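You operate a simulated robot arm through the tools that you are given. There is no shell and no other tool. Be economical: measure what you need, move in short steps, check, and stop when the job is done.

You are at the controls of a simulated robot arm. One attempt, no reset.

JOB
Put one of the grey weights from the top of the bagging bench on top of the green plug there. Then take the blue cloth from the top of the issue table and leave it on top of the red disc. Then put the green spanner on the shelf of the straps bench. Then press the wrap stop button three times. Then put one of the grease tins from the shelf under hopper two on the brown disc. Then put the yellow spanner on the shelf under hopper two. Then fetch the blue block and set it on the top of the jumbo bench. Do these in the order given. Set down upright: grey weight, blue block.

The check looks at the end state, three seconds after you hand in, the way a careful person would. Anything else that was tipped, shoved, dropped, spilled or broken makes it a failure. Flat cloth is picked up by pressing the open fingertips on it (5 to 10 N) and closing them slowly along it; thin cloth reads only 2 to 8 mm in the jaws.

ROBOT AND FRAMES
A 6-joint arm with a two-finger gripper on a trunk, on a base that drives. Base frame: it is fixed to the floor where the robot stands at the start and does not move with it; the origin is under the middle of the robot, x ahead of it, y to its left, z up; the surface under the hand at the start is at about z = 0.78. Units: m, rad, N and s.
With the tool pointing down near the work surface it reaches from about 0.4 to 0.4 m from the robot's upright axis, wherever it stands. Its first joint turns from -1.204 to 3.002 rad. Places, roughly: blue block (5x5x6 cm) [4, 11.1, 1.4]; blue cloth (11x7x2 cm) [-1.4, 1.7, 0.9]; brown disc (26x26x1 cm) [5.4, 9.4, 0.7]; grease tin [5, 9.25, 0.75]; green plug (10x10x7 cm) [0.7, -0.2, 0.8]; green spanner (16x6x1 cm) [8.5, 0, 0.7]; grey weight [0.5, -0.25, 0.75]; red disc (20x20x4 cm) [1, 0, 0.8]; shelf of the straps bench [6.8, -0.1, 0.3]; shelf under hopper two [5.3, 9.4, 0.7]; top of the jumbo bench [7.4, 12.8, 0.8]; wrap stop button [8.4, 1.7, 1.1]; yellow spanner (15x6x1 cm) [3.5, 9.6, 0.6]. Payload 3 kg.
The tool frame sits at the grasp point (the TCP): z along the fingers, y along the line on which they close. The tips reach 0.03 m beyond it. Largest opening 0.096 m; the body of the gripper starts 0.053 m behind the TCP.
Orientation is told as [roll, pitch, yaw] about the base's x, y, z axes, in that order, counted from this pose: with the fingers straight down and closing along the base's y, the tool's x points along the base's -x, its y along +y and its z along -z.

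CONTROLS
- The arm moves only by the tool move_arm. Its argument "commands" is a list of rows, each a list of 7 numbers: the closure, from 0 (fully open) to 1 (shut), then the shift along the tool's x, y, z in cm, then the turn, a rotation vector about the tool's x, y, z in rad. In form: [[grip, dx, dy, dz, ax, ay, az], ...]. A call has 1 to 8 rows; each row shifts and turns the commanded pose from where the row before left it, along the tool's axes as they then stand. A row lasts 0.2 s, in which the tool goes at most 0.05 m and 0.15 rad; a call with a longer step from one row to the next is refused whole, and so is a gripper value outside its range. A pose out of reach is approached as far as the arm can. The call stops where the force on the tool passes 40 N (or 10 N more than at its start, if that is more) or the arm is blocked; 0.2 s more then pass. Each finger travels about 0.153 m/s and halts on what it meets, pressing with about 42 N; the grip force reading is that of the motor and also rises with nothing between the fingers. The clock runs only during rows and for 0.2 s after the last one: add rows that do not move to give the fingers time. The reply holds the time, the measured pose of the TCP, the force on the tool along the base axes, the opening and the grip force, in the units named above and with some noise, with the torque about the TCP (base axes, N m) and any sound that the robot's microphone picked up.
- Cameras (640 x 400 px; columns grow to the right, rows downward): "scene" is now at [0.1225, -0.002, 1.553]; the picture's right is [0.03, -1.00, -0.00], its down [-0.82, -0.02, -0.57] and it looks along [0.57, 0.02, -0.82] (base axes); focal length 251 px, centre (320, 200). "wrist" rides on the gripper at [0.073, 0.022, -0.083] in the tool frame; the picture's right is [-0.29, 0.96, 0.00], its down [-0.66, -0.20, -0.72] and it looks along [-0.69, -0.21, 0.69] (tool axes); focal length 247 px, centre (320, 200). There is no depth. A picture from a camera that has moved, and an enlarged one, comes with that camera's place and axes in the base frame and with its lens. The place of the scene camera against the robot may be out by one fixed shift of up to 0.012 m in any direction.
- get_image(camera): a new picture of that camera. No time passes.
- lift_body(by): slides the trunk up (or, below 0, down) by that many m; the arm and the scene camera ride with it, the base frame stays. It gives what a move gives, with no picture.
- base_move(legs): drives the robot by 1 to 6 legs, each [ahead, left, turn to the left] in m, m and rad, along the robot's own axes; the way and the turn of a leg run together, so that a leg with both is an arc; at most 1.5 m and 3.142 rad a leg. The arm and the cameras ride along, it lands a little off, and it stops where it bumps. It gives what a move gives.
- turn_head(pan, tilt): turns the head with the scene camera to pan (to the left, within 1.501 rad either way) and tilt (down, from -0.506 to 1.204), counted from straight ahead of the robot. It gives what a move gives.
- inspect(camera, box): a new picture of the part [left, top, right, bottom] of that camera's present view, enlarged. No time passes.
- job_done(): hands the job in; it is judged then, once.

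Go step by step. Nothing tells you exact positions but the pictures and the camera data: compare them with the known pose of the tool, close in by small moves and look again before you grip or let go. The budget is 196 turns and 166 pictures, counting those below and the enlarged ones. Unless the task says otherwise, let go and move clear before handing in.

The tools are called after "Emit:" as name(argument=value, ...) on one line, values as JSON. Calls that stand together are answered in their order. move_arm: Moves the arm, as the interface text tells. Its arguments: {"type":"object","properties":{"commands":{"type":"array","items":{"type":"array","items":{"type":"number"}}}},"required":["commands"]} The other tools are called the same way: lift_body (by) slides the trunk up or down; base_move (legs) drives the base; turn_head (pan, tilt) turns the head that bears the scene camera; get_image (camera) takes a picture; inspect (camera, box) takes an enlarged picture of a part of a camera's view; job_done () hands the job in.

At the start:

```text
time: 0.0
position: [0.4758, -0.2006, 1.0241]
ee_rot: [-0.001, 0.001, 0.001]
wrist_force: [-1.0, -0.3, 0.3]
torque: [-0.02, -0.01, 0.0]
finger_gap: 0.0961
grasp_force: 0.0
trunk travel left (down, up): [-0.925, 0.015]
robot x, y, heading: [-0.0018, -0.0026, -0.002]
head pan, tilt: [0.03, 0.967]
```

scene: 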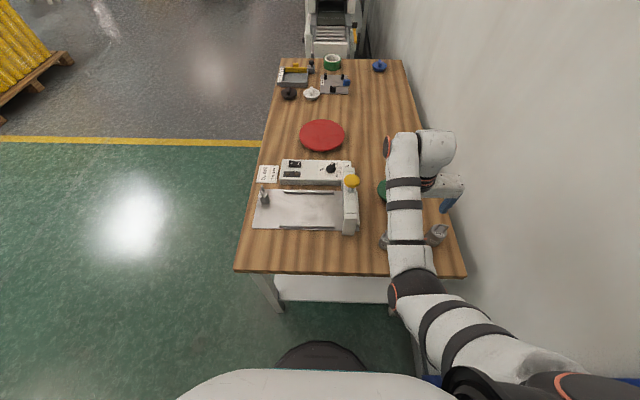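
wrist: 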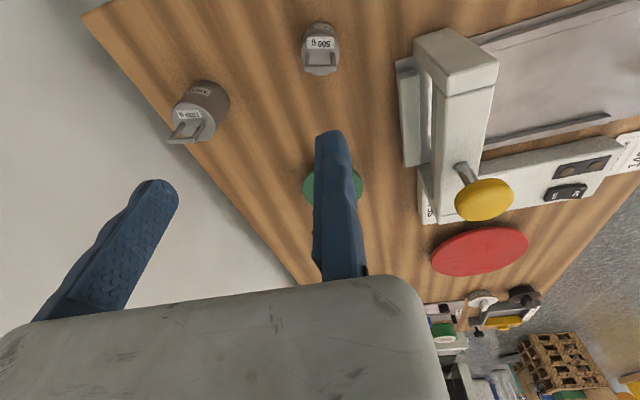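

I see a 500 g weight nearly under the hand at about (0.48, -0.20) and a larger one near (0.50, -0.37); the green plug is near (0.67, -0.24). I'll look closer first.

Emit:
inspect(camera="wrist", box=[140, 0, 460, 200])

Emit:
inspect(camera="scene", box=[230, 40, 490, 290])

```text
2.00 times, centred on (300, 100) of wrist
camera zoom: at [0.4037, -0.1788, 1.1073], right [0.29, 0.96, 0.0], down [0.66, -0.2, 0.72], along [0.69, -0.21, -0.69], focal length 494 px, centre (360, 400)
```

zoom: 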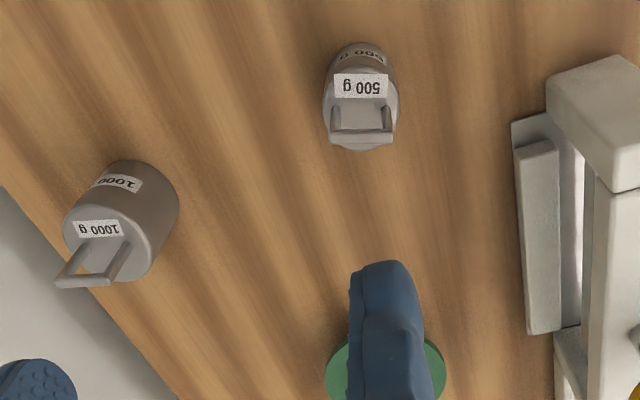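

```text
1.60 times, centred on (360, 165) of scene
camera zoom: at [0.1225, -0.002, 1.553], right [0.03, -1.0, 0.0], down [-0.82, -0.02, -0.57], along [0.57, 0.02, -0.82], focal length 402 px, centre (256, 256)
```

zoom: 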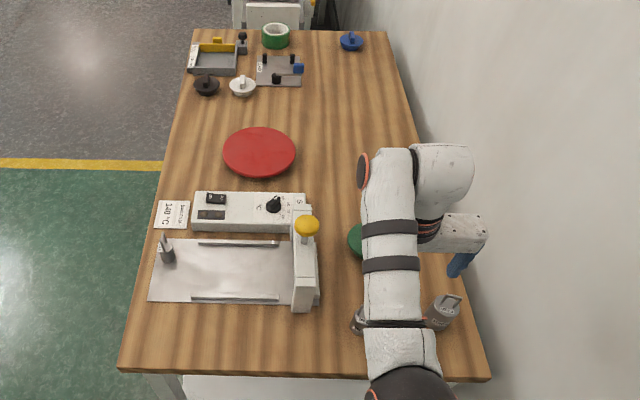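

The weights have bail handles, and the plug is hidden by a finger. I'll shift the hand left a little to see the plug clearly and triangulate.

Emit:
move_arm(commands=[[0, 0, 4, 0, 0, 0, 0], [0, 0, 4, 0, 0, 0, 0], [0, 0, 2, 0, 0, 0, 0], [0, 0, 0, 0, 0, 0, 0]])

Emit:
get_image(camera="wrist")

Emit:
get_image(camera="scene")

```text
time: 1.2
position: [0.4801, -0.1415, 1.0226]
ee_rot: [-0.075, -0.004, -0.043]
wrist_force: [0.0, -1.1, -0.3]
torque: [0.03, 0.0, 0.02]
finger_gap: 0.0959
grasp_force: 0.0
trunk travel left (down, up): [-0.925, 0.015]
robot x, y, heading: [0.0036, -0.0007, 0.005]
head pan, tilt: [0.03, 0.967]
stopped in row 4: the arm was blocked; the commanded pose is now the measured one
```

```text
161 pictures are left
camera wrist: at [0.4077, -0.1106, 1.104], right [0.34, 0.94, -0.07], down [0.65, -0.18, 0.74], along [0.68, -0.29, -0.67], focal length 247 px, centre (320, 200)
```

wrist: 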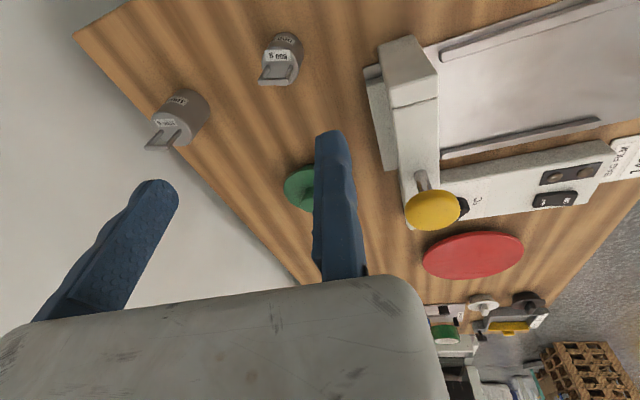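

```text
160 pictures are left
camera scene: at [0.1224, -0.0019, 1.553], right [0.03, -1.0, 0.0], down [-0.82, -0.02, -0.57], along [0.57, 0.02, -0.82], focal length 251 px, centre (320, 200)
```

scene: 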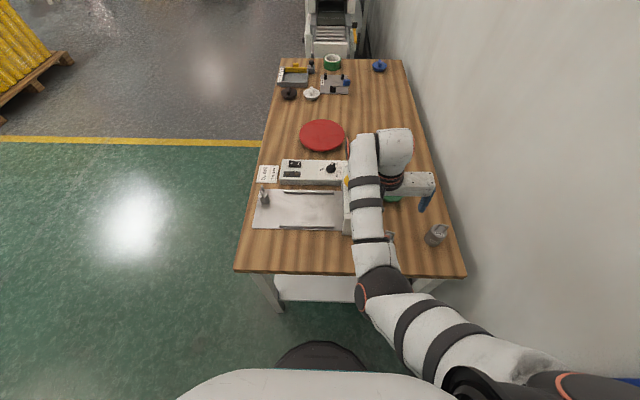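

The arm was blocked reaching left (likely a joint or reach limit). I'll go back over the weight and straighten the wrist.

Emit:
move_arm(commands=[[0, 0.5, -3, 0, -0.075, 0, -0.043], [0, 1, -2.8, 0, 0, 0, 0], [0, 0, 0, 0, 0, 0, 0]])

```text
time: 2.0
position: [0.4635, -0.1981, 1.0241]
ee_rot: [0.002, 0.0, 0.001]
wrist_force: [0.8, -0.5, 0.1]
torque: [0.0, -0.01, 0.06]
finger_gap: 0.096
grasp_force: 0.1
trunk travel left (down, up): [-0.925, 0.015]
robot x, y, heading: [-0.0, -0.0002, -0.0]
head pan, tilt: [0.03, 0.967]
```

Weight triangulates to about (0.478, -0.20), top about 0.83. Lowering the trunk keeps the arm posture, so I'll centre over it and lower by steps.

Emit:
move_arm(commands=[[0, -1.4, 0, 0, 0, 0, 0], [0, 0, 0, 0, 0, 0, 0]])

Emit:
lift_body(by=-0.1)

Emit:
get_image(camera="wrist")

Emit:
get_image(camera="scene")

```text
time: 2.6
position: [0.4773, -0.1984, 1.0236]
ee_rot: [0.003, 0.0, 0.0]
wrist_force: [0.8, 0.0, 0.2]
torque: [0.01, -0.01, 0.0]
finger_gap: 0.0956
grasp_force: 0.0
trunk travel left (down, up): [-0.925, 0.015]
robot x, y, heading: [-0.0015, -0.0021, -0.002]
head pan, tilt: [0.03, 0.967]
```

```text
time: 3.9
position: [0.4762, -0.1979, 0.9238]
ee_rot: [0.005, 0.001, 0.0]
wrist_force: [0.3, 0.2, 0.1]
torque: [-0.02, -0.01, 0.0]
finger_gap: 0.0961
grasp_force: 0.1
trunk travel left (down, up): [-0.825, 0.115]
robot x, y, heading: [0.0001, 0.0031, -0.002]
head pan, tilt: [0.03, 0.967]
```

```text
159 pictures are left
camera wrist: at [0.404, -0.176, 1.0074], right [0.29, 0.96, 0.0], down [0.66, -0.21, 0.72], along [0.69, -0.21, -0.69], focal length 247 px, centre (320, 200)
```

wrist: 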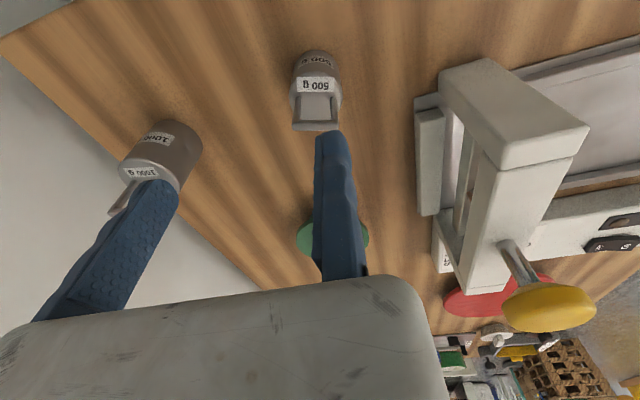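

```text
158 pictures are left
camera scene: at [0.1223, -0.002, 1.453], right [0.03, -1.0, 0.0], down [-0.82, -0.02, -0.57], along [0.57, 0.02, -0.82], focal length 251 px, centre (320, 200)
```

scene: 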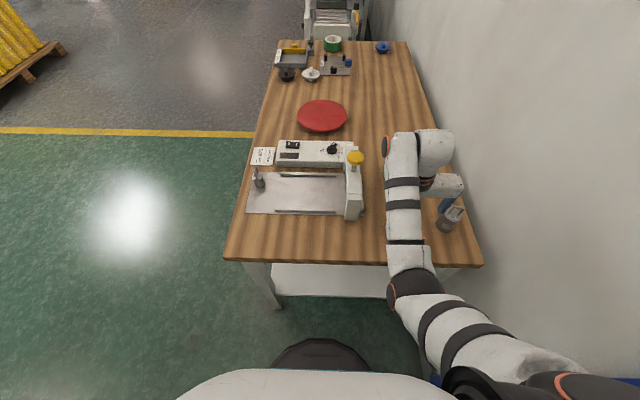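

The fingers in the wrist picture seem shifted toward -y compared with where the TCP should project; I need a closer look before descending.

Emit:
inspect(camera="scene", box=[370, 120, 490, 240])

Emit:
move_arm(commands=[[0.6, 0, 0, 0, 0, 0, 0], [0.6, 0, 0, 0, 0, 0, 0], [0.6, 0, 0, 0, 0, 0, 0]])

Emit:
get_image(camera="wrist")

```text
3.33 times, centred on (430, 180) of scene
camera zoom: at [0.1223, -0.002, 1.453], right [0.03, -1.0, 0.0], down [-0.82, -0.02, -0.57], along [0.57, 0.02, -0.82], focal length 837 px, centre (-47, 267)
```

zoom: 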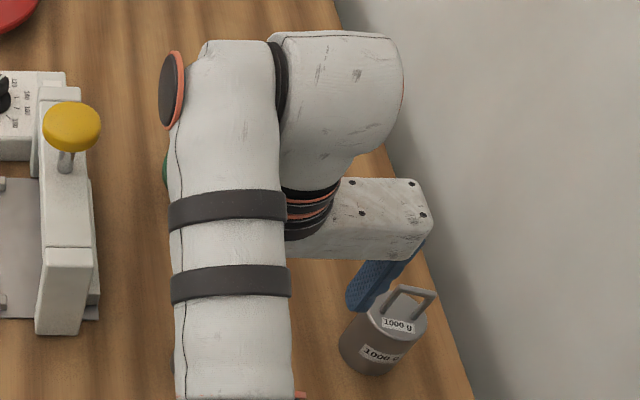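

```text
time: 4.7
position: [0.4769, -0.1982, 0.9232]
ee_rot: [0.005, 0.001, -0.002]
wrist_force: [0.0, -0.1, -0.1]
torque: [-0.03, 0.02, 0.02]
finger_gap: 0.0381
grasp_force: 0.1
trunk travel left (down, up): [-0.825, 0.115]
robot x, y, heading: [0.0018, -0.0031, 0.002]
head pan, tilt: [0.03, 0.967]
```

```text
156 pictures are left
camera wrist: at [0.4041, -0.1761, 1.0073], right [0.29, 0.96, 0.0], down [0.66, -0.21, 0.72], along [0.69, -0.21, -0.69], focal length 247 px, centre (320, 200)
```

wrist: 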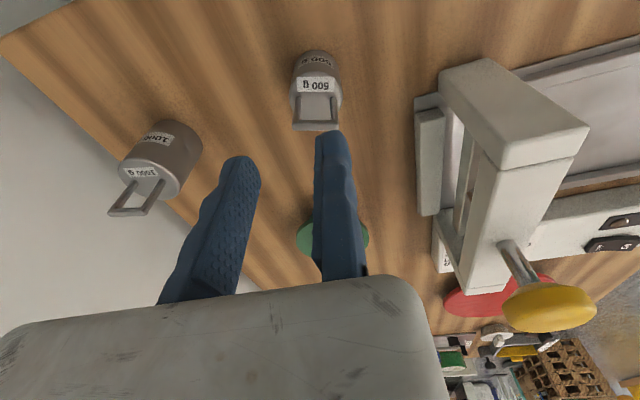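

Only the -y finger moves; the +y finger's face stays at about the TCP's y=0 plane. So I must place objects against the fixed finger, with the object's centre on the tool's -y side. Zooming to refine the weight's position.

Emit:
inspect(camera="wrist", box=[240, 20, 400, 160])

```text
2.86 times, centred on (320, 90) of wrist
camera zoom: at [0.4041, -0.1761, 1.0073], right [0.29, 0.96, 0.0], down [0.66, -0.21, 0.72], along [0.69, -0.21, -0.69], focal length 706 px, centre (320, 514)
```

zoom: 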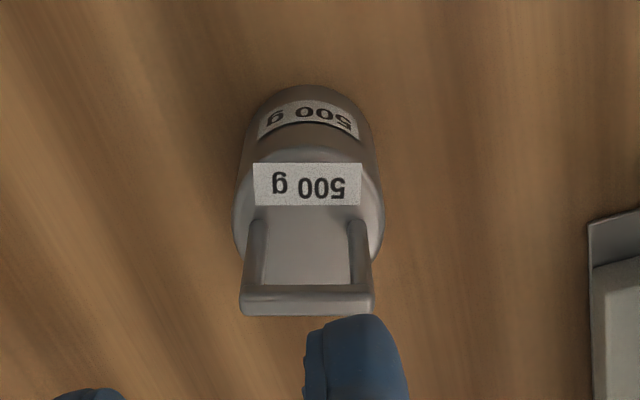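

The 500 g weight: centre ≈ (0.480, -0.2015), diameter ≈ 39 mm, body top ≈ 0.822, handle top ≈ 0.865. I'll put the fixed finger just left of it and lower the trunk.

Emit:
move_arm(commands=[[0, -0.3, 1.3, 0, 0, 0, 0], [0, 0, 1.2, 0, 0, 0, 0], [0, 0, 0, 0, 0, 0, 0]])

Emit:
lift_body(by=-0.05)

Emit:
get_image(camera="wrist")

```text
time: 5.5
position: [0.4787, -0.1728, 0.925]
ee_rot: [0.006, 0.001, -0.001]
wrist_force: [0.2, -0.1, 0.2]
torque: [-0.02, 0.02, 0.02]
finger_gap: 0.096
grasp_force: 0.1
trunk travel left (down, up): [-0.825, 0.115]
robot x, y, heading: [-0.0019, -0.002, -0.002]
head pan, tilt: [0.03, 0.967]
```

```text
time: 6.5
position: [0.4782, -0.1727, 0.8754]
ee_rot: [0.003, -0.002, 0.0]
wrist_force: [0.1, -0.2, 0.1]
torque: [-0.02, -0.01, 0.03]
finger_gap: 0.0961
grasp_force: 0.1
trunk travel left (down, up): [-0.775, 0.165]
robot x, y, heading: [-0.0025, 0.0017, -0.001]
head pan, tilt: [0.03, 0.967]
```

```text
154 pictures are left
camera wrist: at [0.4063, -0.1506, 0.9583], right [0.29, 0.96, 0.0], down [0.66, -0.21, 0.72], along [0.69, -0.21, -0.69], focal length 247 px, centre (320, 200)
```

wrist: 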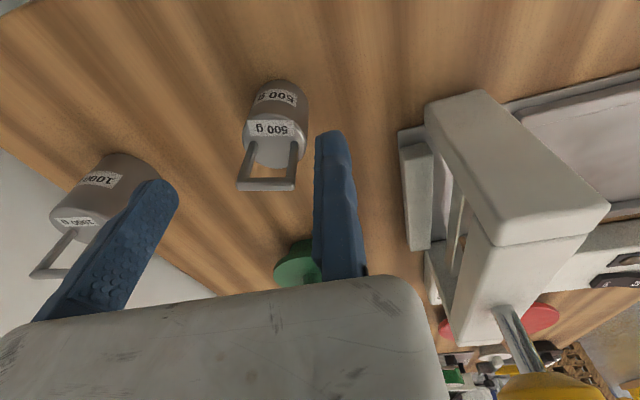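

Clear on both sides. Lowering the last 5 cm, then close.

Emit:
lift_body(by=-0.051)

Emit:
get_image(camera="wrist")

```text
time: 7.4
position: [0.4789, -0.1729, 0.8237]
ee_rot: [0.003, -0.003, 0.002]
wrist_force: [0.1, -0.2, -0.1]
torque: [0.01, 0.03, 0.02]
finger_gap: 0.096
grasp_force: 0.0
trunk travel left (down, up): [-0.724, 0.216]
robot x, y, heading: [0.0008, -0.0016, -0.002]
head pan, tilt: [0.03, 0.967]
```

```text
153 pictures are left
camera wrist: at [0.4063, -0.1506, 0.9073], right [0.29, 0.96, 0.0], down [0.66, -0.21, 0.72], along [0.69, -0.21, -0.69], focal length 247 px, centre (320, 200)
```

wrist: 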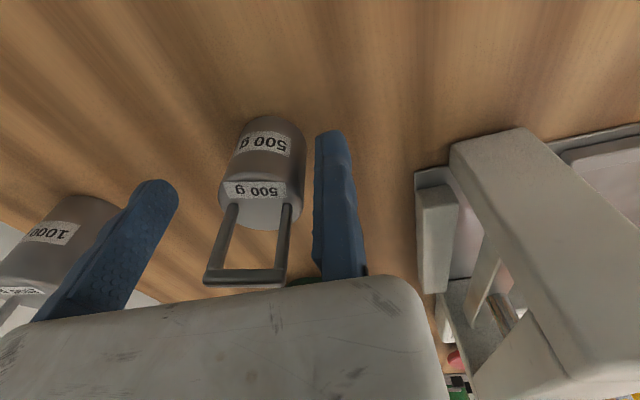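

Weight sits between the fingers next to the fixed one. Closing slowly.

Emit:
move_arm(commands=[[0.3, 0, 0, 0, 0, 0, 0], [0.45, 0, 0, 0, 0, 0, 0], [0.5, 0, 0, 0, 0, 0, 0], [0.55, 0, 0, 0, 0, 0, 0], [0.6, 0, 0, 0, 0, 0, 0], [0.7, 0, 0, 0, 0, 0, 0], [0.7, 0, 0, 0, 0, 0, 0]])

Emit:
get_image(camera="wrist")

```text
time: 9.0
position: [0.4786, -0.1729, 0.8238]
ee_rot: [0.004, -0.002, -0.001]
wrist_force: [0.8, -2.3, 1.8]
torque: [-0.23, -0.02, 0.04]
finger_gap: 0.0373
grasp_force: 41.9
trunk travel left (down, up): [-0.724, 0.216]
robot x, y, heading: [-0.0023, -0.0009, -0.004]
head pan, tilt: [0.03, 0.967]
```

```text
152 pictures are left
camera wrist: at [0.4063, -0.1509, 0.9073], right [0.29, 0.96, 0.0], down [0.66, -0.21, 0.72], along [0.69, -0.21, -0.69], focal length 247 px, centre (320, 200)
```

wrist: 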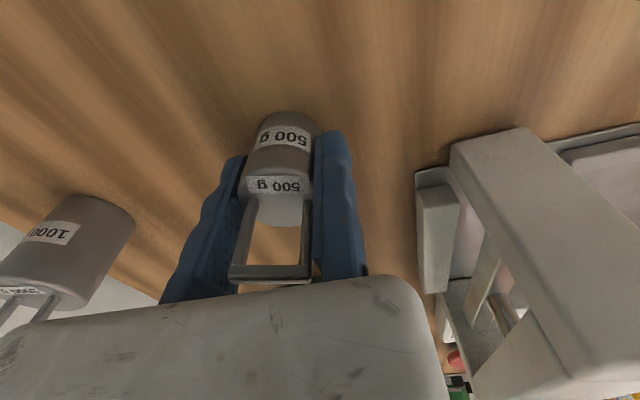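

Gripped (gap 37 mm). Lifting 15 cm, then looking at the plug.

Emit:
lift_body(by=0.15)

Emit:
get_image(camera="wrist")

Emit:
get_image(camera="scene")

```text
time: 10.7
position: [0.4791, -0.1734, 0.9731]
ee_rot: [0.004, -0.001, 0.0]
wrist_force: [-1.1, -0.2, -4.7]
torque: [0.11, 0.01, -0.02]
finger_gap: 0.0376
grasp_force: 41.8
trunk travel left (down, up): [-0.874, 0.066]
robot x, y, heading: [0.0002, -0.0028, -0.001]
head pan, tilt: [0.03, 0.967]
```

```text
151 pictures are left
camera wrist: at [0.4072, -0.151, 1.0567], right [0.29, 0.96, 0.0], down [0.66, -0.21, 0.72], along [0.69, -0.21, -0.69], focal length 247 px, centre (320, 200)
```

wrist: 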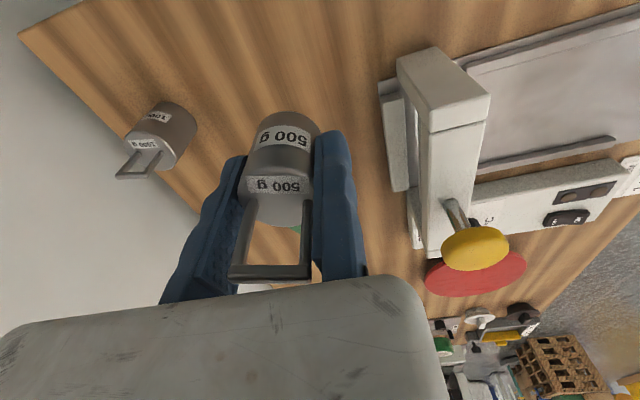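

```text
150 pictures are left
camera scene: at [0.1236, -0.0025, 1.5019], right [0.03, -1.0, 0.0], down [-0.82, -0.02, -0.57], along [0.57, 0.02, -0.82], focal length 251 px, centre (320, 200)
```

scene: 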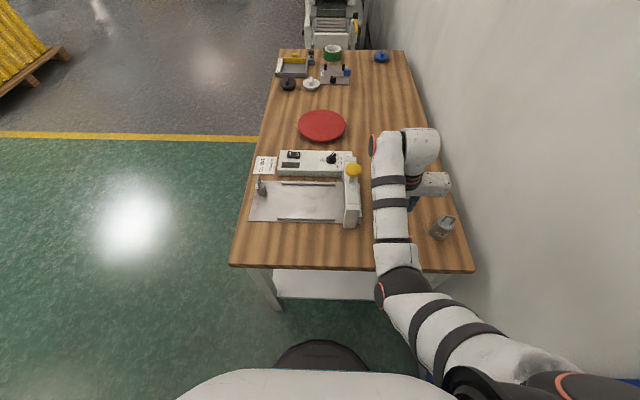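

Plug is hidden. I'll draw the hand back toward the robot 10 cm to see it.

Emit:
move_arm(commands=[[0.7, 3, 0, 0, 0, 0, 0], [0.7, 3, 0, 0, 0, 0, 0], [0.7, 3, 0, 0, 0, 0, 0], [0.7, 1, 0, 0, 0, 0, 0], [0.7, 0, 0, 0, 0, 0, 0]])

Emit:
get_image(camera="wrist")

Emit:
get_image(camera="scene")

```text
time: 11.9
position: [0.3896, -0.1855, 0.953]
ee_rot: [-0.044, -0.01, -0.009]
wrist_force: [0.2, -0.3, -4.6]
torque: [0.12, 0.03, -0.02]
finger_gap: 0.0377
grasp_force: 42.1
out of reach, approached as far as the arm can: row 1, 2, 3
trunk travel left (down, up): [-0.874, 0.066]
robot x, y, heading: [0.0016, -0.0026, 0.003]
head pan, tilt: [0.03, 0.967]
```

```text
149 pictures are left
camera wrist: at [0.3169, -0.1589, 1.0346], right [0.3, 0.95, -0.04], down [0.65, -0.17, 0.74], along [0.7, -0.25, -0.67], focal length 247 px, centre (320, 200)
```

wrist: 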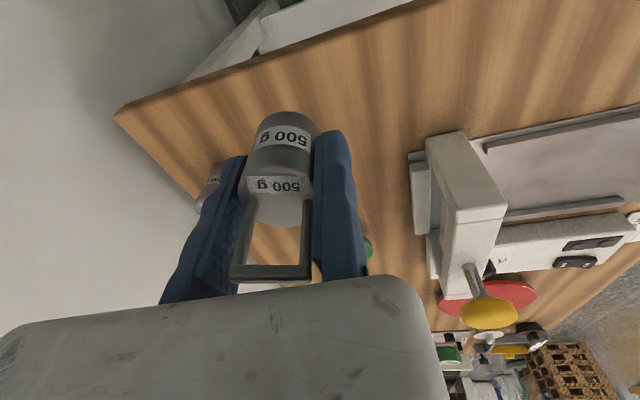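

```text
148 pictures are left
camera scene: at [0.1239, -0.0024, 1.5019], right [0.03, -1.0, 0.0], down [-0.82, -0.02, -0.57], along [0.57, 0.02, -0.82], focal length 251 px, centre (320, 200)
```

scene: 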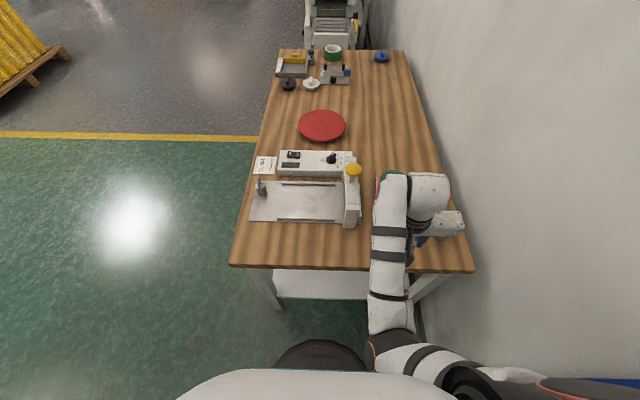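

The inner reach limit is near 0.41 m. I'll back the base up 0.25 m so nothing hides the plug.

Emit:
base_move(legs=[[-0.25, 0, 0]])

Emit:
get_image(camera="wrist")

Emit:
get_image(camera="scene")

```text
time: 13.7
position: [0.1427, -0.1852, 0.9493]
ee_rot: [-0.044, 0.001, -0.006]
wrist_force: [0.1, 0.3, -4.2]
torque: [0.1, 0.01, -0.03]
finger_gap: 0.0375
grasp_force: 42.0
trunk travel left (down, up): [-0.874, 0.066]
robot x, y, heading: [-0.2434, -0.0006, 0.002]
head pan, tilt: [0.03, 0.967]
```

```text
147 pictures are left
camera wrist: at [0.0705, -0.1586, 1.0319], right [0.3, 0.95, -0.04], down [0.66, -0.17, 0.73], along [0.69, -0.25, -0.68], focal length 247 px, centre (320, 200)
```

wrist: 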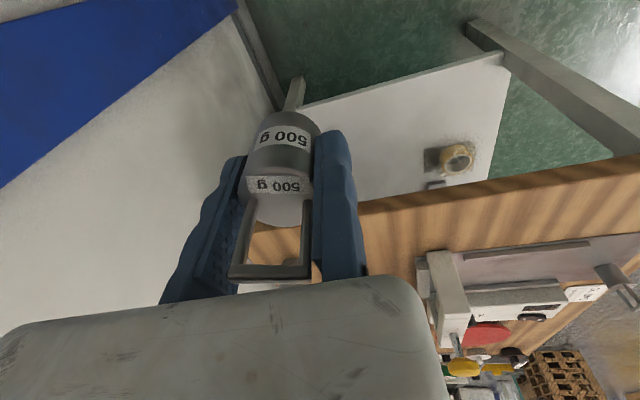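

```text
146 pictures are left
camera scene: at [-0.1201, -0.0026, 1.5018], right [0.03, -1.0, 0.0], down [-0.82, -0.02, -0.57], along [0.57, 0.02, -0.82], focal length 251 px, centre (320, 200)
```

scene: 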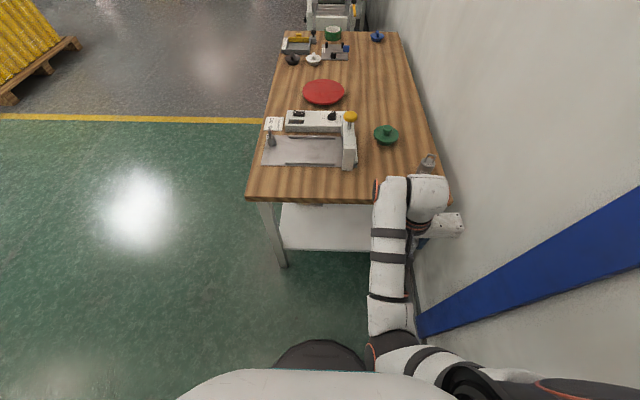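

Emit:
inspect(camera="scene", box=[350, 110, 440, 180])

Emit:
inspect(camera="scene", box=[260, 20, 400, 110])

```text
5.71 times, centred on (395, 145) of scene
camera zoom: at [-0.1201, -0.0026, 1.5018], right [0.03, -1.0, 0.0], down [-0.82, -0.02, -0.57], along [0.57, 0.02, -0.82], focal length 1435 px, centre (-109, 514)
```

zoom: 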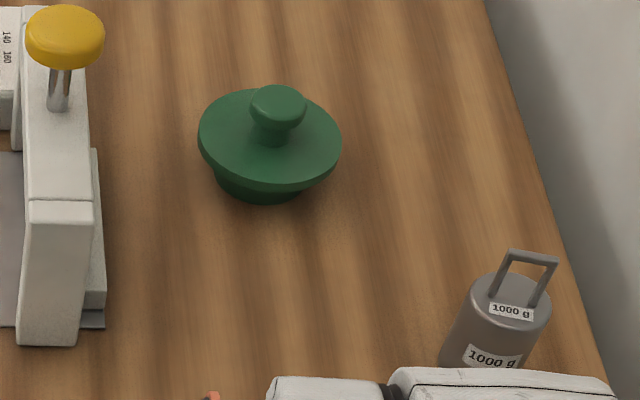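

```text
4.44 times, centred on (330, 65) of scene
camera zoom: at [-0.1201, -0.0026, 1.5018], right [0.03, -1.0, 0.0], down [-0.82, -0.02, -0.57], along [0.57, 0.02, -0.82], focal length 1116 px, centre (276, 800)
```

zoom: 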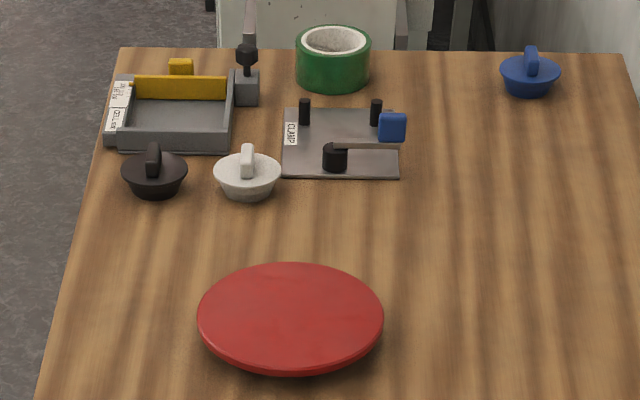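

The plug has a 4 cm knob on top, at roughly (0.685, -0.246, top ~0.85). The weight has to stand centred on it. I'll extend the arm here to check its reach and level the wrist.

Emit:
move_arm(commands=[[0.7, -3, 0, -1, -0.04, 0, 0], [0.7, -4, 0, -1, 0, 0, 0], [0.7, -4, 0, 0, 0, 0, 0], [0.7, -4, 0, 0, 0, 0, 0], [0.7, 0, 0, 0, 0, 0, 0]])

```text
time: 14.9
position: [0.2936, -0.1833, 0.965]
ee_rot: [-0.007, -0.002, -0.008]
wrist_force: [0.1, -0.2, -5.0]
torque: [0.1, -0.01, 0.02]
finger_gap: 0.0374
grasp_force: 42.4
out of reach, approached as far as the arm can: row 1
trunk travel left (down, up): [-0.874, 0.066]
robot x, y, heading: [-0.2437, 0.0023, 0.001]
head pan, tilt: [0.03, 0.967]
```

Emit:
move_arm(commands=[[0.7, -4, 0, 0, -0.007, 0, 0.008], [0.7, -4, 0, 0, 0, 0, 0], [0.7, 0, 0, 0, 0, 0, 0]])

Emit:
get_image(camera="scene")

```text
time: 15.7
position: [0.3368, -0.1862, 0.9695]
ee_rot: [0.003, -0.001, -0.015]
wrist_force: [0.1, 0.8, -4.5]
torque: [0.12, 0.05, 0.01]
finger_gap: 0.0375
grasp_force: 42.3
out of reach, approached as far as the arm can: row 2
trunk travel left (down, up): [-0.874, 0.066]
robot x, y, heading: [-0.2442, -0.0001, 0.001]
head pan, tilt: [0.03, 0.967]
```

```text
143 pictures are left
camera scene: at [-0.121, -0.0024, 1.5019], right [0.03, -1.0, 0.0], down [-0.82, -0.02, -0.57], along [0.57, 0.02, -0.82], focal length 251 px, centre (320, 200)
```

scene: 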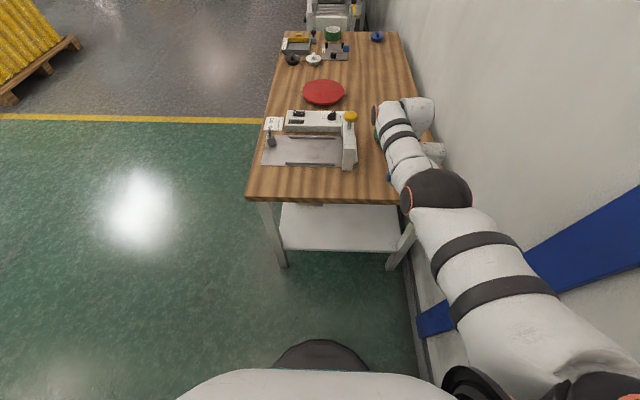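

Reach goes to about 0.58 m ahead of the base. I'll drive forward 0.33 m in two legs, keeping the hand high.

Emit:
base_move(legs=[[0.25, 0, 0], [0.07, 0, 0]])

Emit:
get_image(camera="wrist")

Emit:
get_image(camera="scene")

```text
time: 18.2
position: [0.6578, -0.1859, 0.9698]
ee_rot: [0.003, -0.001, -0.016]
wrist_force: [0.1, 0.2, -5.0]
torque: [0.11, 0.0, -0.03]
finger_gap: 0.0373
grasp_force: 42.0
trunk travel left (down, up): [-0.874, 0.066]
robot x, y, heading: [0.0802, 0.0005, 0.003]
head pan, tilt: [0.03, 0.967]
```

```text
142 pictures are left
camera wrist: at [0.5861, -0.163, 1.0534], right [0.31, 0.95, 0.0], down [0.66, -0.21, 0.72], along [0.69, -0.22, -0.69], focal length 247 px, centre (320, 200)
```

wrist: 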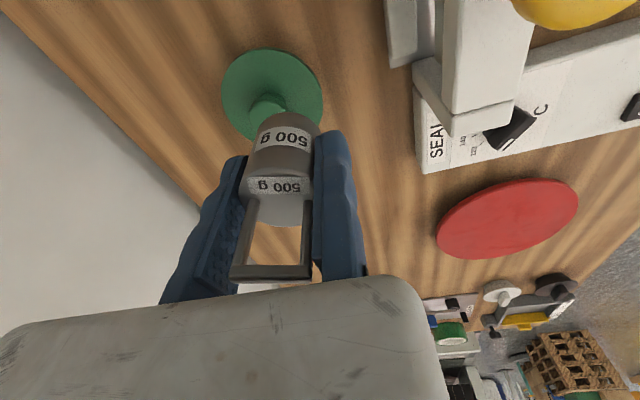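

```text
141 pictures are left
camera scene: at [0.1996, -0.0016, 1.5022], right [0.03, -1.0, 0.0], down [-0.82, -0.02, -0.57], along [0.57, 0.02, -0.82], focal length 251 px, centre (320, 200)
```

scene: 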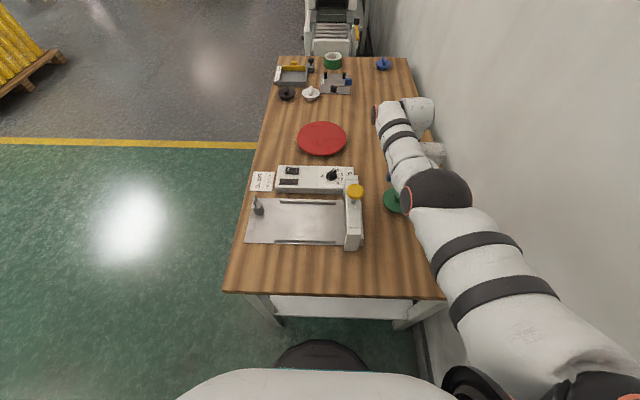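

Wrist view gives the plug at about (0.670, -0.236). I'll zoom to measure where the weight sits in the jaws.

Emit:
inspect(camera="wrist", box=[200, 40, 360, 200])

```text
2.50 times, centred on (280, 120) of wrist
camera zoom: at [0.5861, -0.163, 1.0534], right [0.31, 0.95, 0.0], down [0.66, -0.21, 0.72], along [0.69, -0.22, -0.69], focal length 617 px, centre (420, 400)
```

zoom: 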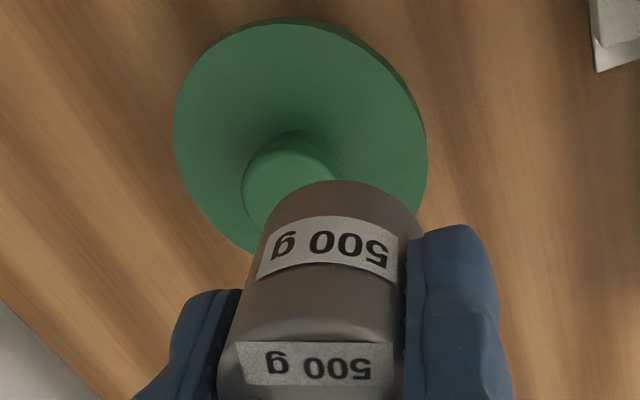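

Plug centre ≈ (0.671, -0.237); weight centre is about 2 cm to the -y side of the TCP. So TCP target is (0.671, -0.217). Nudging the base 3 cm ahead and shifting the hand.

Emit:
base_move(legs=[[0.03, 0, 0]])

Emit:
move_arm(commands=[[0.7, 0, -1.5, 0, 0, 0, -0.015], [0.7, 0.5, -1.5, 0, 0, 0, 0], [0.7, 0, 0, 0, 0, 0, 0]])

Emit:
inspect(camera="wrist", box=[200, 40, 360, 200])

```text
time: 19.0
position: [0.6869, -0.1867, 0.9702]
ee_rot: [0.003, -0.003, -0.017]
wrist_force: [-0.3, 0.8, -4.4]
torque: [0.11, -0.02, -0.02]
finger_gap: 0.0376
grasp_force: 42.0
trunk travel left (down, up): [-0.874, 0.066]
robot x, y, heading: [0.1131, -0.0003, -0.0]
head pan, tilt: [0.03, 0.967]
```

```text
time: 19.8
position: [0.6856, -0.2156, 0.9684]
ee_rot: [0.003, 0.003, -0.001]
wrist_force: [0.4, -0.2, -5.8]
torque: [0.09, 0.0, 0.01]
finger_gap: 0.0377
grasp_force: 42.0
trunk travel left (down, up): [-0.874, 0.066]
robot x, y, heading: [0.1074, 0.0054, -0.0]
head pan, tilt: [0.03, 0.967]
```

```text
2.50 times, centred on (280, 120) of wrist
camera zoom: at [0.6133, -0.1942, 1.0524], right [0.29, 0.96, 0.0], down [0.66, -0.2, 0.72], along [0.69, -0.21, -0.69], focal length 617 px, centre (420, 400)
```

zoom: 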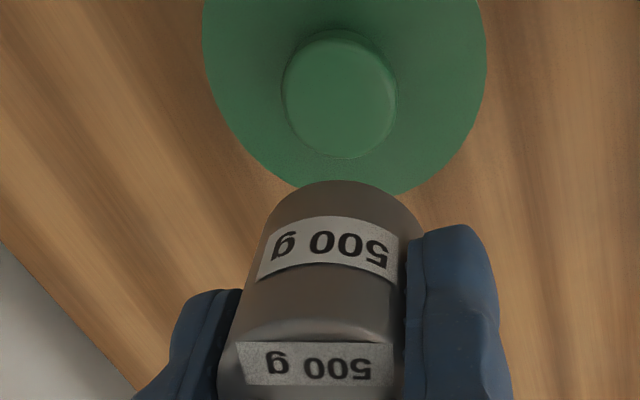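

The knob is now clear: flat top about 36–40 mm across, centre ≈ (0.676, -0.239). Shifting back 9.5 mm and right 2.5 mm, lowering 5 cm and checking.

Emit:
move_arm(commands=[[0.7, 0.95, -0.25, 0, 0, 0, 0], [0.7, 0, 0, 0, 0, 0, 0]])

Emit:
lift_body(by=-0.05)

Emit:
inspect(camera="wrist", box=[200, 40, 360, 200])

Emit:
inspect(camera="scene", box=[340, 110, 460, 230])

```text
time: 20.4
position: [0.6764, -0.218, 0.9695]
ee_rot: [0.002, 0.001, 0.0]
wrist_force: [-0.1, -0.4, -4.6]
torque: [0.1, 0.01, -0.01]
finger_gap: 0.0374
grasp_force: 41.9
trunk travel left (down, up): [-0.874, 0.066]
robot x, y, heading: [0.1063, 0.0018, -0.002]
head pan, tilt: [0.03, 0.967]
```

```text
time: 21.3
position: [0.6766, -0.2184, 0.9191]
ee_rot: [0.001, 0.0, 0.002]
wrist_force: [-1.0, 0.8, -5.7]
torque: [0.09, -0.02, -0.03]
finger_gap: 0.0374
grasp_force: 41.9
trunk travel left (down, up): [-0.824, 0.116]
robot x, y, heading: [0.1102, 0.0014, 0.001]
head pan, tilt: [0.03, 0.967]
```

```text
2.50 times, centred on (280, 120) of wrist
camera zoom: at [0.6029, -0.1971, 1.0025], right [0.29, 0.96, 0.0], down [0.66, -0.2, 0.72], along [0.69, -0.21, -0.69], focal length 617 px, centre (420, 400)
```

zoom: 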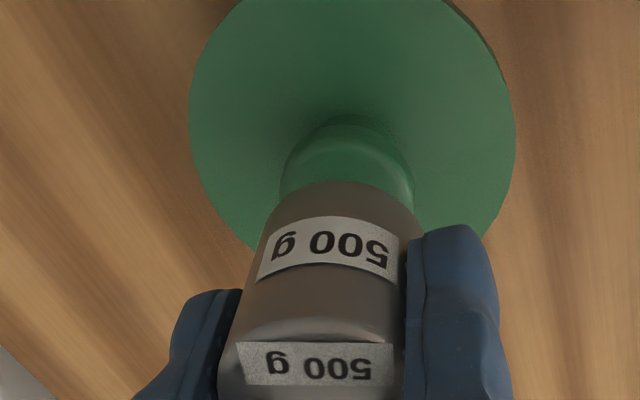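

```text
3.33 times, centred on (400, 170) of scene
camera zoom: at [0.2326, -0.0019, 1.4519], right [0.03, -1.0, 0.0], down [-0.82, -0.02, -0.57], along [0.57, 0.02, -0.82], focal length 837 px, centre (53, 300)
```

zoom: 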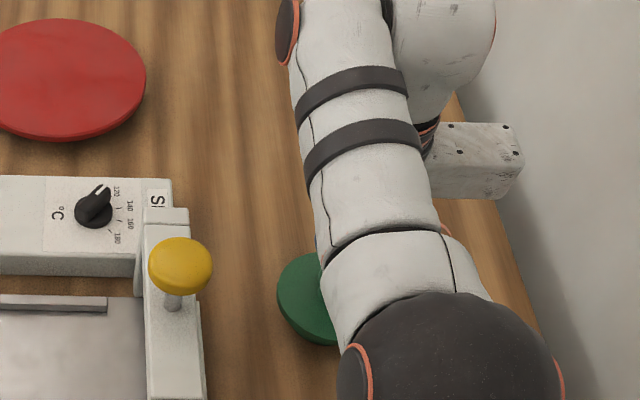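

Aligned well so far. Lowering 2 cm more and checking.

Emit:
lift_body(by=-0.02)

Emit:
inspect(camera="wrist", box=[200, 40, 360, 200])

```text
time: 22.0
position: [0.6757, -0.2184, 0.8986]
ee_rot: [0.001, 0.001, 0.0]
wrist_force: [-0.2, 0.2, -4.6]
torque: [0.09, -0.02, 0.0]
finger_gap: 0.0375
grasp_force: 41.4
trunk travel left (down, up): [-0.804, 0.136]
robot x, y, heading: [0.1102, 0.0021, 0.001]
head pan, tilt: [0.03, 0.967]
```

```text
2.50 times, centred on (280, 120) of wrist
camera zoom: at [0.6029, -0.1971, 0.9824], right [0.29, 0.96, 0.0], down [0.66, -0.2, 0.72], along [0.69, -0.21, -0.69], focal length 617 px, centre (420, 400)
```

zoom: 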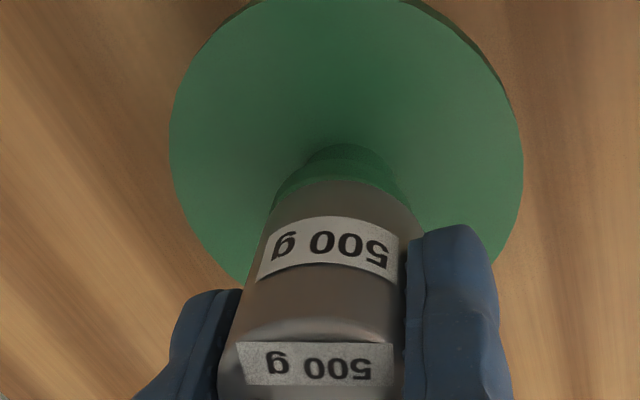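

Nearly touching and centred. Easing down in small steps until the weight's load comes off.

Emit:
move_arm(commands=[[0.7, 0, 0, 0.3, 0, 0, 0], [0.7, 0, 0, 0, 0, 0, 0]])

Emit:
move_arm(commands=[[0.7, 0, 0, 0.2, 0, 0, 0], [0.7, 0, 0, 0, 0, 0, 0]])

```text
time: 22.6
position: [0.6753, -0.2182, 0.8959]
ee_rot: [0.002, -0.002, -0.001]
wrist_force: [0.8, 0.0, -5.6]
torque: [0.06, -0.01, 0.02]
finger_gap: 0.0377
grasp_force: 42.6
trunk travel left (down, up): [-0.804, 0.136]
robot x, y, heading: [0.1085, 0.0007, -0.003]
head pan, tilt: [0.03, 0.967]
```

```text
time: 23.2
position: [0.6757, -0.2189, 0.8944]
ee_rot: [0.002, 0.001, -0.001]
wrist_force: [0.1, 0.3, -5.1]
torque: [0.06, -0.01, 0.0]
finger_gap: 0.0376
grasp_force: 42.0
trunk travel left (down, up): [-0.804, 0.136]
robot x, y, heading: [0.11, 0.0065, -0.0]
head pan, tilt: [0.03, 0.967]
```

Emit:
move_arm(commands=[[0.7, 0, 0, 0.2, 0, 0, 0], [0.7, 0, 0, 0, 0, 0, 0]])

Emit:
inspect(camera="wrist", box=[200, 40, 360, 200])

```text
time: 23.8
position: [0.6755, -0.2198, 0.8908]
ee_rot: [0.001, -0.001, 0.0]
wrist_force: [0.8, 0.1, -4.6]
torque: [0.1, 0.03, -0.02]
finger_gap: 0.0372
grasp_force: 41.8
trunk travel left (down, up): [-0.804, 0.136]
robot x, y, heading: [0.1081, 0.0006, 0.005]
head pan, tilt: [0.03, 0.967]
```

```text
2.50 times, centred on (280, 120) of wrist
camera zoom: at [0.603, -0.1976, 0.9747], right [0.29, 0.96, 0.0], down [0.66, -0.2, 0.72], along [0.69, -0.21, -0.69], focal length 617 px, centre (420, 400)
```

zoom: 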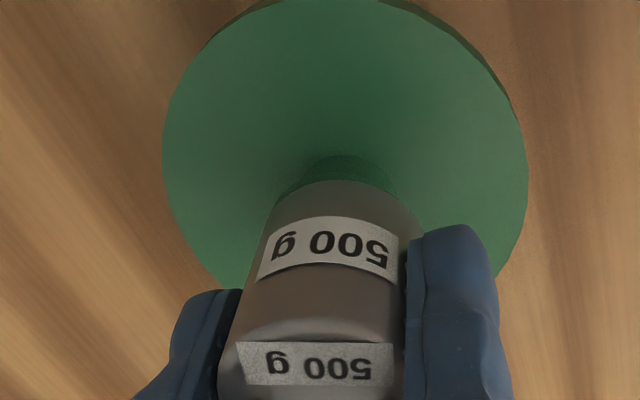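

Emit:
move_arm(commands=[[0.7, 0, 0, 0.15, 0, 0, 0], [0.7, 0, 0, 0, 0, 0, 0], [0.7, 0, 0, 0.15, 0, 0, 0], [0.7, 0, 0, 0, 0, 0, 0]])

```text
time: 24.8
position: [0.6756, -0.2187, 0.8885]
ee_rot: [0.002, -0.001, 0.0]
wrist_force: [1.5, -0.8, 1.3]
torque: [-0.04, -0.07, 0.08]
finger_gap: 0.0376
grasp_force: 41.6
trunk travel left (down, up): [-0.804, 0.136]
robot x, y, heading: [0.1059, -0.0002, -0.0]
head pan, tilt: [0.03, 0.967]
```

Contact made (load now carried). Checking centring before letting go.

Emit:
inspect(camera="wrist", box=[240, 80, 340, 160])

Emit:
inspect(camera="scene", box=[360, 120, 460, 240])

```text
5.00 times, centred on (290, 120) of wrist
camera zoom: at [0.603, -0.1975, 0.9735], right [0.29, 0.96, 0.0], down [0.66, -0.2, 0.72], along [0.69, -0.21, -0.69], focal length 1235 px, centre (470, 600)
```

zoom: 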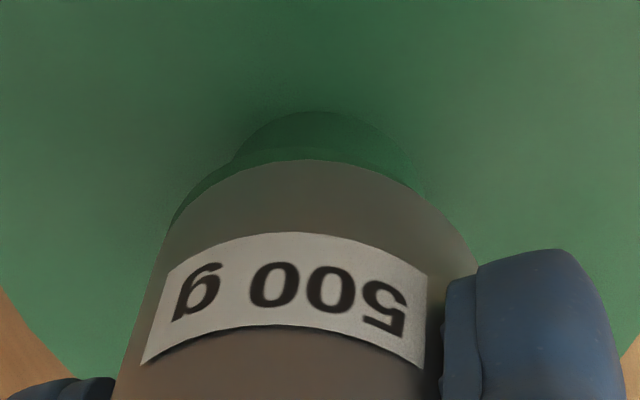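

```text
3.33 times, centred on (410, 180) of scene
camera zoom: at [0.2318, -0.0013, 1.4321], right [0.03, -1.0, 0.0], down [-0.82, -0.02, -0.57], along [0.57, 0.02, -0.82], focal length 837 px, centre (20, 267)
```

zoom: 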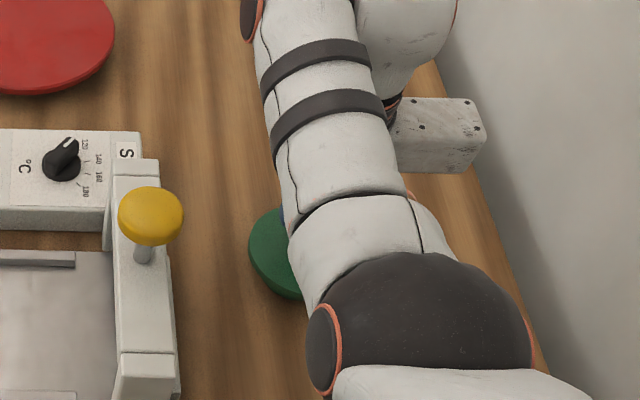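

Centred within about 2 mm. Opening, easing the fixed finger off to +y, then rising.

Emit:
move_arm(commands=[[0.6, 0, 0, 0, 0, 0, 0], [0.4, 0, 0, 0, 0, 0, 0], [0.2, 0, 0.3, 0, 0, 0, 0], [0.1, 0, 0.5, 0, 0, 0, 0], [0.1, 0, 0.6, 0, 0, 0, 0], [0.1, 0, 0, 0, 0, 0, 0]])

Emit:
get_image(camera="wrist")

```text
time: 26.2
position: [0.6758, -0.2049, 0.89]
ee_rot: [0.002, 0.0, 0.001]
wrist_force: [-0.2, 0.1, -0.7]
torque: [0.02, -0.01, -0.01]
finger_gap: 0.0865
grasp_force: 0.0
trunk travel left (down, up): [-0.804, 0.136]
robot x, y, heading: [0.1063, 0.0005, -0.005]
head pan, tilt: [0.03, 0.967]
```

```text
132 pictures are left
camera wrist: at [0.6025, -0.1828, 0.973], right [0.29, 0.96, 0.0], down [0.66, -0.2, 0.72], along [0.69, -0.21, -0.69], focal length 247 px, centre (320, 200)
```

wrist: 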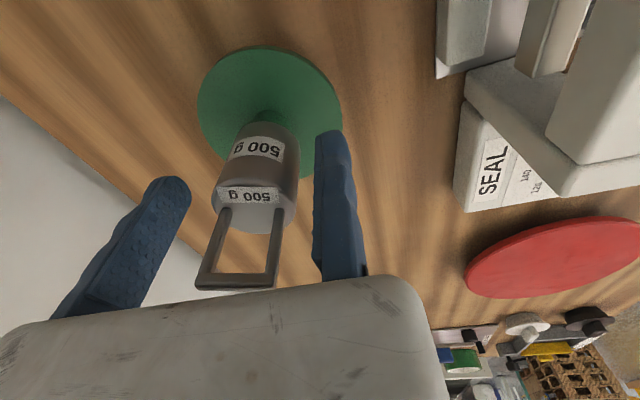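

The weight stands on the plug. Raising and backing away.

Emit:
lift_body(by=0.13)

Emit:
base_move(legs=[[-0.4, 0, 0]])

Emit:
inspect(camera="scene", box=[240, 20, 480, 220])

```text
time: 27.8
position: [0.6761, -0.2039, 1.0195]
ee_rot: [0.002, 0.001, 0.001]
wrist_force: [0.0, 0.4, 0.2]
torque: [-0.01, 0.03, 0.02]
finger_gap: 0.0862
grasp_force: 0.1
trunk travel left (down, up): [-0.934, 0.006]
robot x, y, heading: [0.1094, 0.0017, -0.003]
head pan, tilt: [0.03, 0.967]
```

```text
time: 30.3
position: [0.2784, -0.2038, 1.0197]
ee_rot: [0.002, -0.001, 0.002]
wrist_force: [-0.9, -0.2, 0.3]
torque: [0.03, 0.01, -0.04]
finger_gap: 0.0864
grasp_force: 0.0
trunk travel left (down, up): [-0.934, 0.006]
robot x, y, heading: [-0.2887, 0.001, 0.001]
head pan, tilt: [0.03, 0.967]
```

```text
2.00 times, centred on (360, 120) of scene
camera zoom: at [-0.1642, -0.002, 1.5619], right [0.03, -1.0, 0.0], down [-0.82, -0.03, -0.57], along [0.57, 0.02, -0.82], focal length 502 px, centre (240, 360)
```

zoom: 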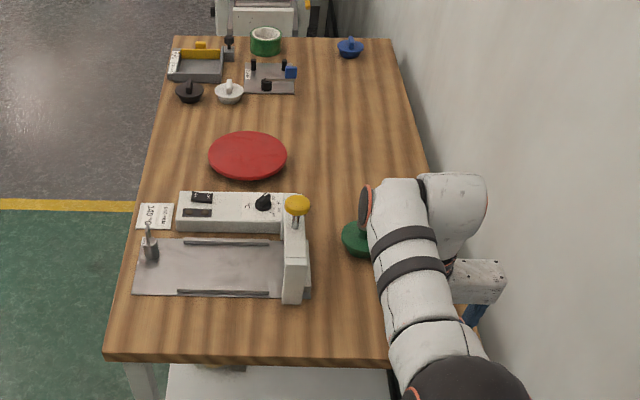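

Standing fine. Now looking to the left for the issue table and cloth.

Emit:
turn_head(pan=1.5, tilt=0.5)

Emit:
get_image(camera="scene")

```text
time: 31.9
position: [0.2789, -0.2051, 1.0194]
ee_rot: [0.001, 0.0, 0.001]
wrist_force: [1.3, -0.2, 0.2]
torque: [-0.02, 0.03, 0.0]
finger_gap: 0.0862
grasp_force: 0.1
trunk travel left (down, up): [-0.934, 0.006]
robot x, y, heading: [-0.2882, -0.0016, 0.002]
head pan, tilt: [1.499, 0.499]
```

```text
130 pictures are left
camera scene: at [-0.2306, 0.0866, 1.6007], right [1.0, -0.07, 0.0], down [-0.03, -0.48, -0.88], along [0.06, 0.88, -0.48], focal length 251 px, centre (320, 200)
```

scene: 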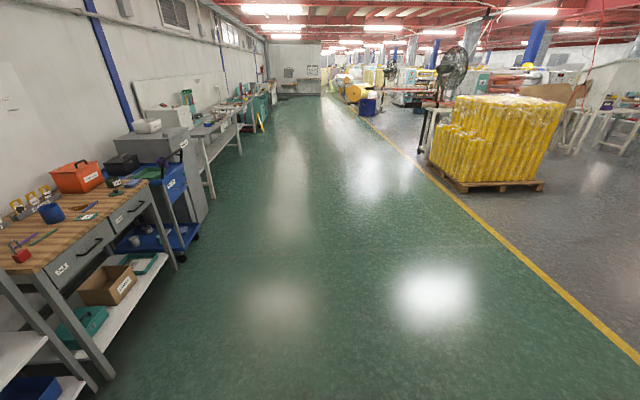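

Emit:
inspect(camera="scene", box=[0, 130, 200, 270])

```text
2.86 times, centred on (100, 200) of scene
camera zoom: at [-0.2306, 0.0866, 1.6007], right [1.0, -0.07, 0.0], down [-0.03, -0.48, -0.88], along [0.06, 0.88, -0.48], focal length 717 px, centre (949, 200)
```

zoom: 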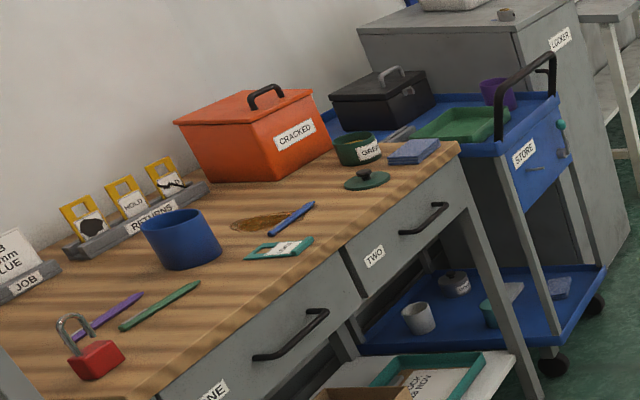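

The cloth lies at the far front corner of the wooden table, around (-1.37, 1.69). I'll back off, turn to face it (heading π), and approach staying clear of the table.

Emit:
base_move(legs=[[-0.2, 0, 0], [0, 0.8, 0], [0, 0, 1.571], [0, 0, 1.571]])

Emit:
turn_head(pan=-0.3, tilt=0.6)

Emit:
get_image(camera="scene")

```text
time: 45.0
position: [-1.0433, 1.0156, 1.0199]
ee_rot: [0.001, 0.001, 3.122]
wrist_force: [0.5, -0.8, 0.2]
torque: [0.02, 0.04, 0.0]
finger_gap: 0.0864
grasp_force: 0.1
trunk travel left (down, up): [-0.934, 0.006]
robot x, y, heading: [-0.4827, 0.7975, 3.123]
head pan, tilt: [1.499, 0.499]
```

```text
time: 46.8
position: [-1.0422, 1.0157, 1.0196]
ee_rot: [0.001, -0.001, 3.122]
wrist_force: [1.2, 0.1, -0.3]
torque: [0.01, 0.0, -0.01]
finger_gap: 0.0862
grasp_force: 0.0
trunk travel left (down, up): [-0.934, 0.006]
robot x, y, heading: [-0.4829, 0.8, 3.127]
head pan, tilt: [-0.3, 0.6]
```

```text
128 pictures are left
camera scene: at [-0.614, 0.8247, 1.5916], right [0.31, 0.95, 0.0], down [0.54, -0.18, -0.83], along [-0.78, 0.26, -0.56], focal length 251 px, centre (320, 200)
```

scene: 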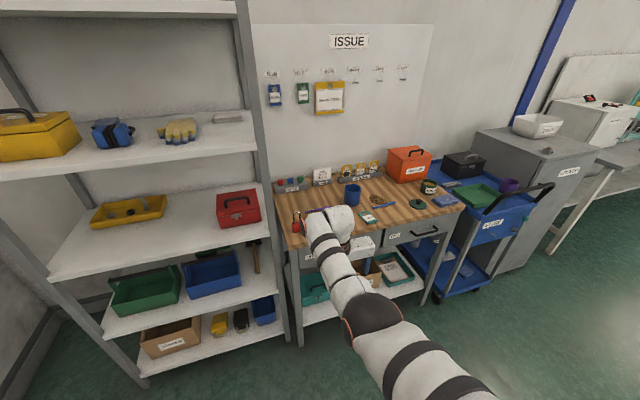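

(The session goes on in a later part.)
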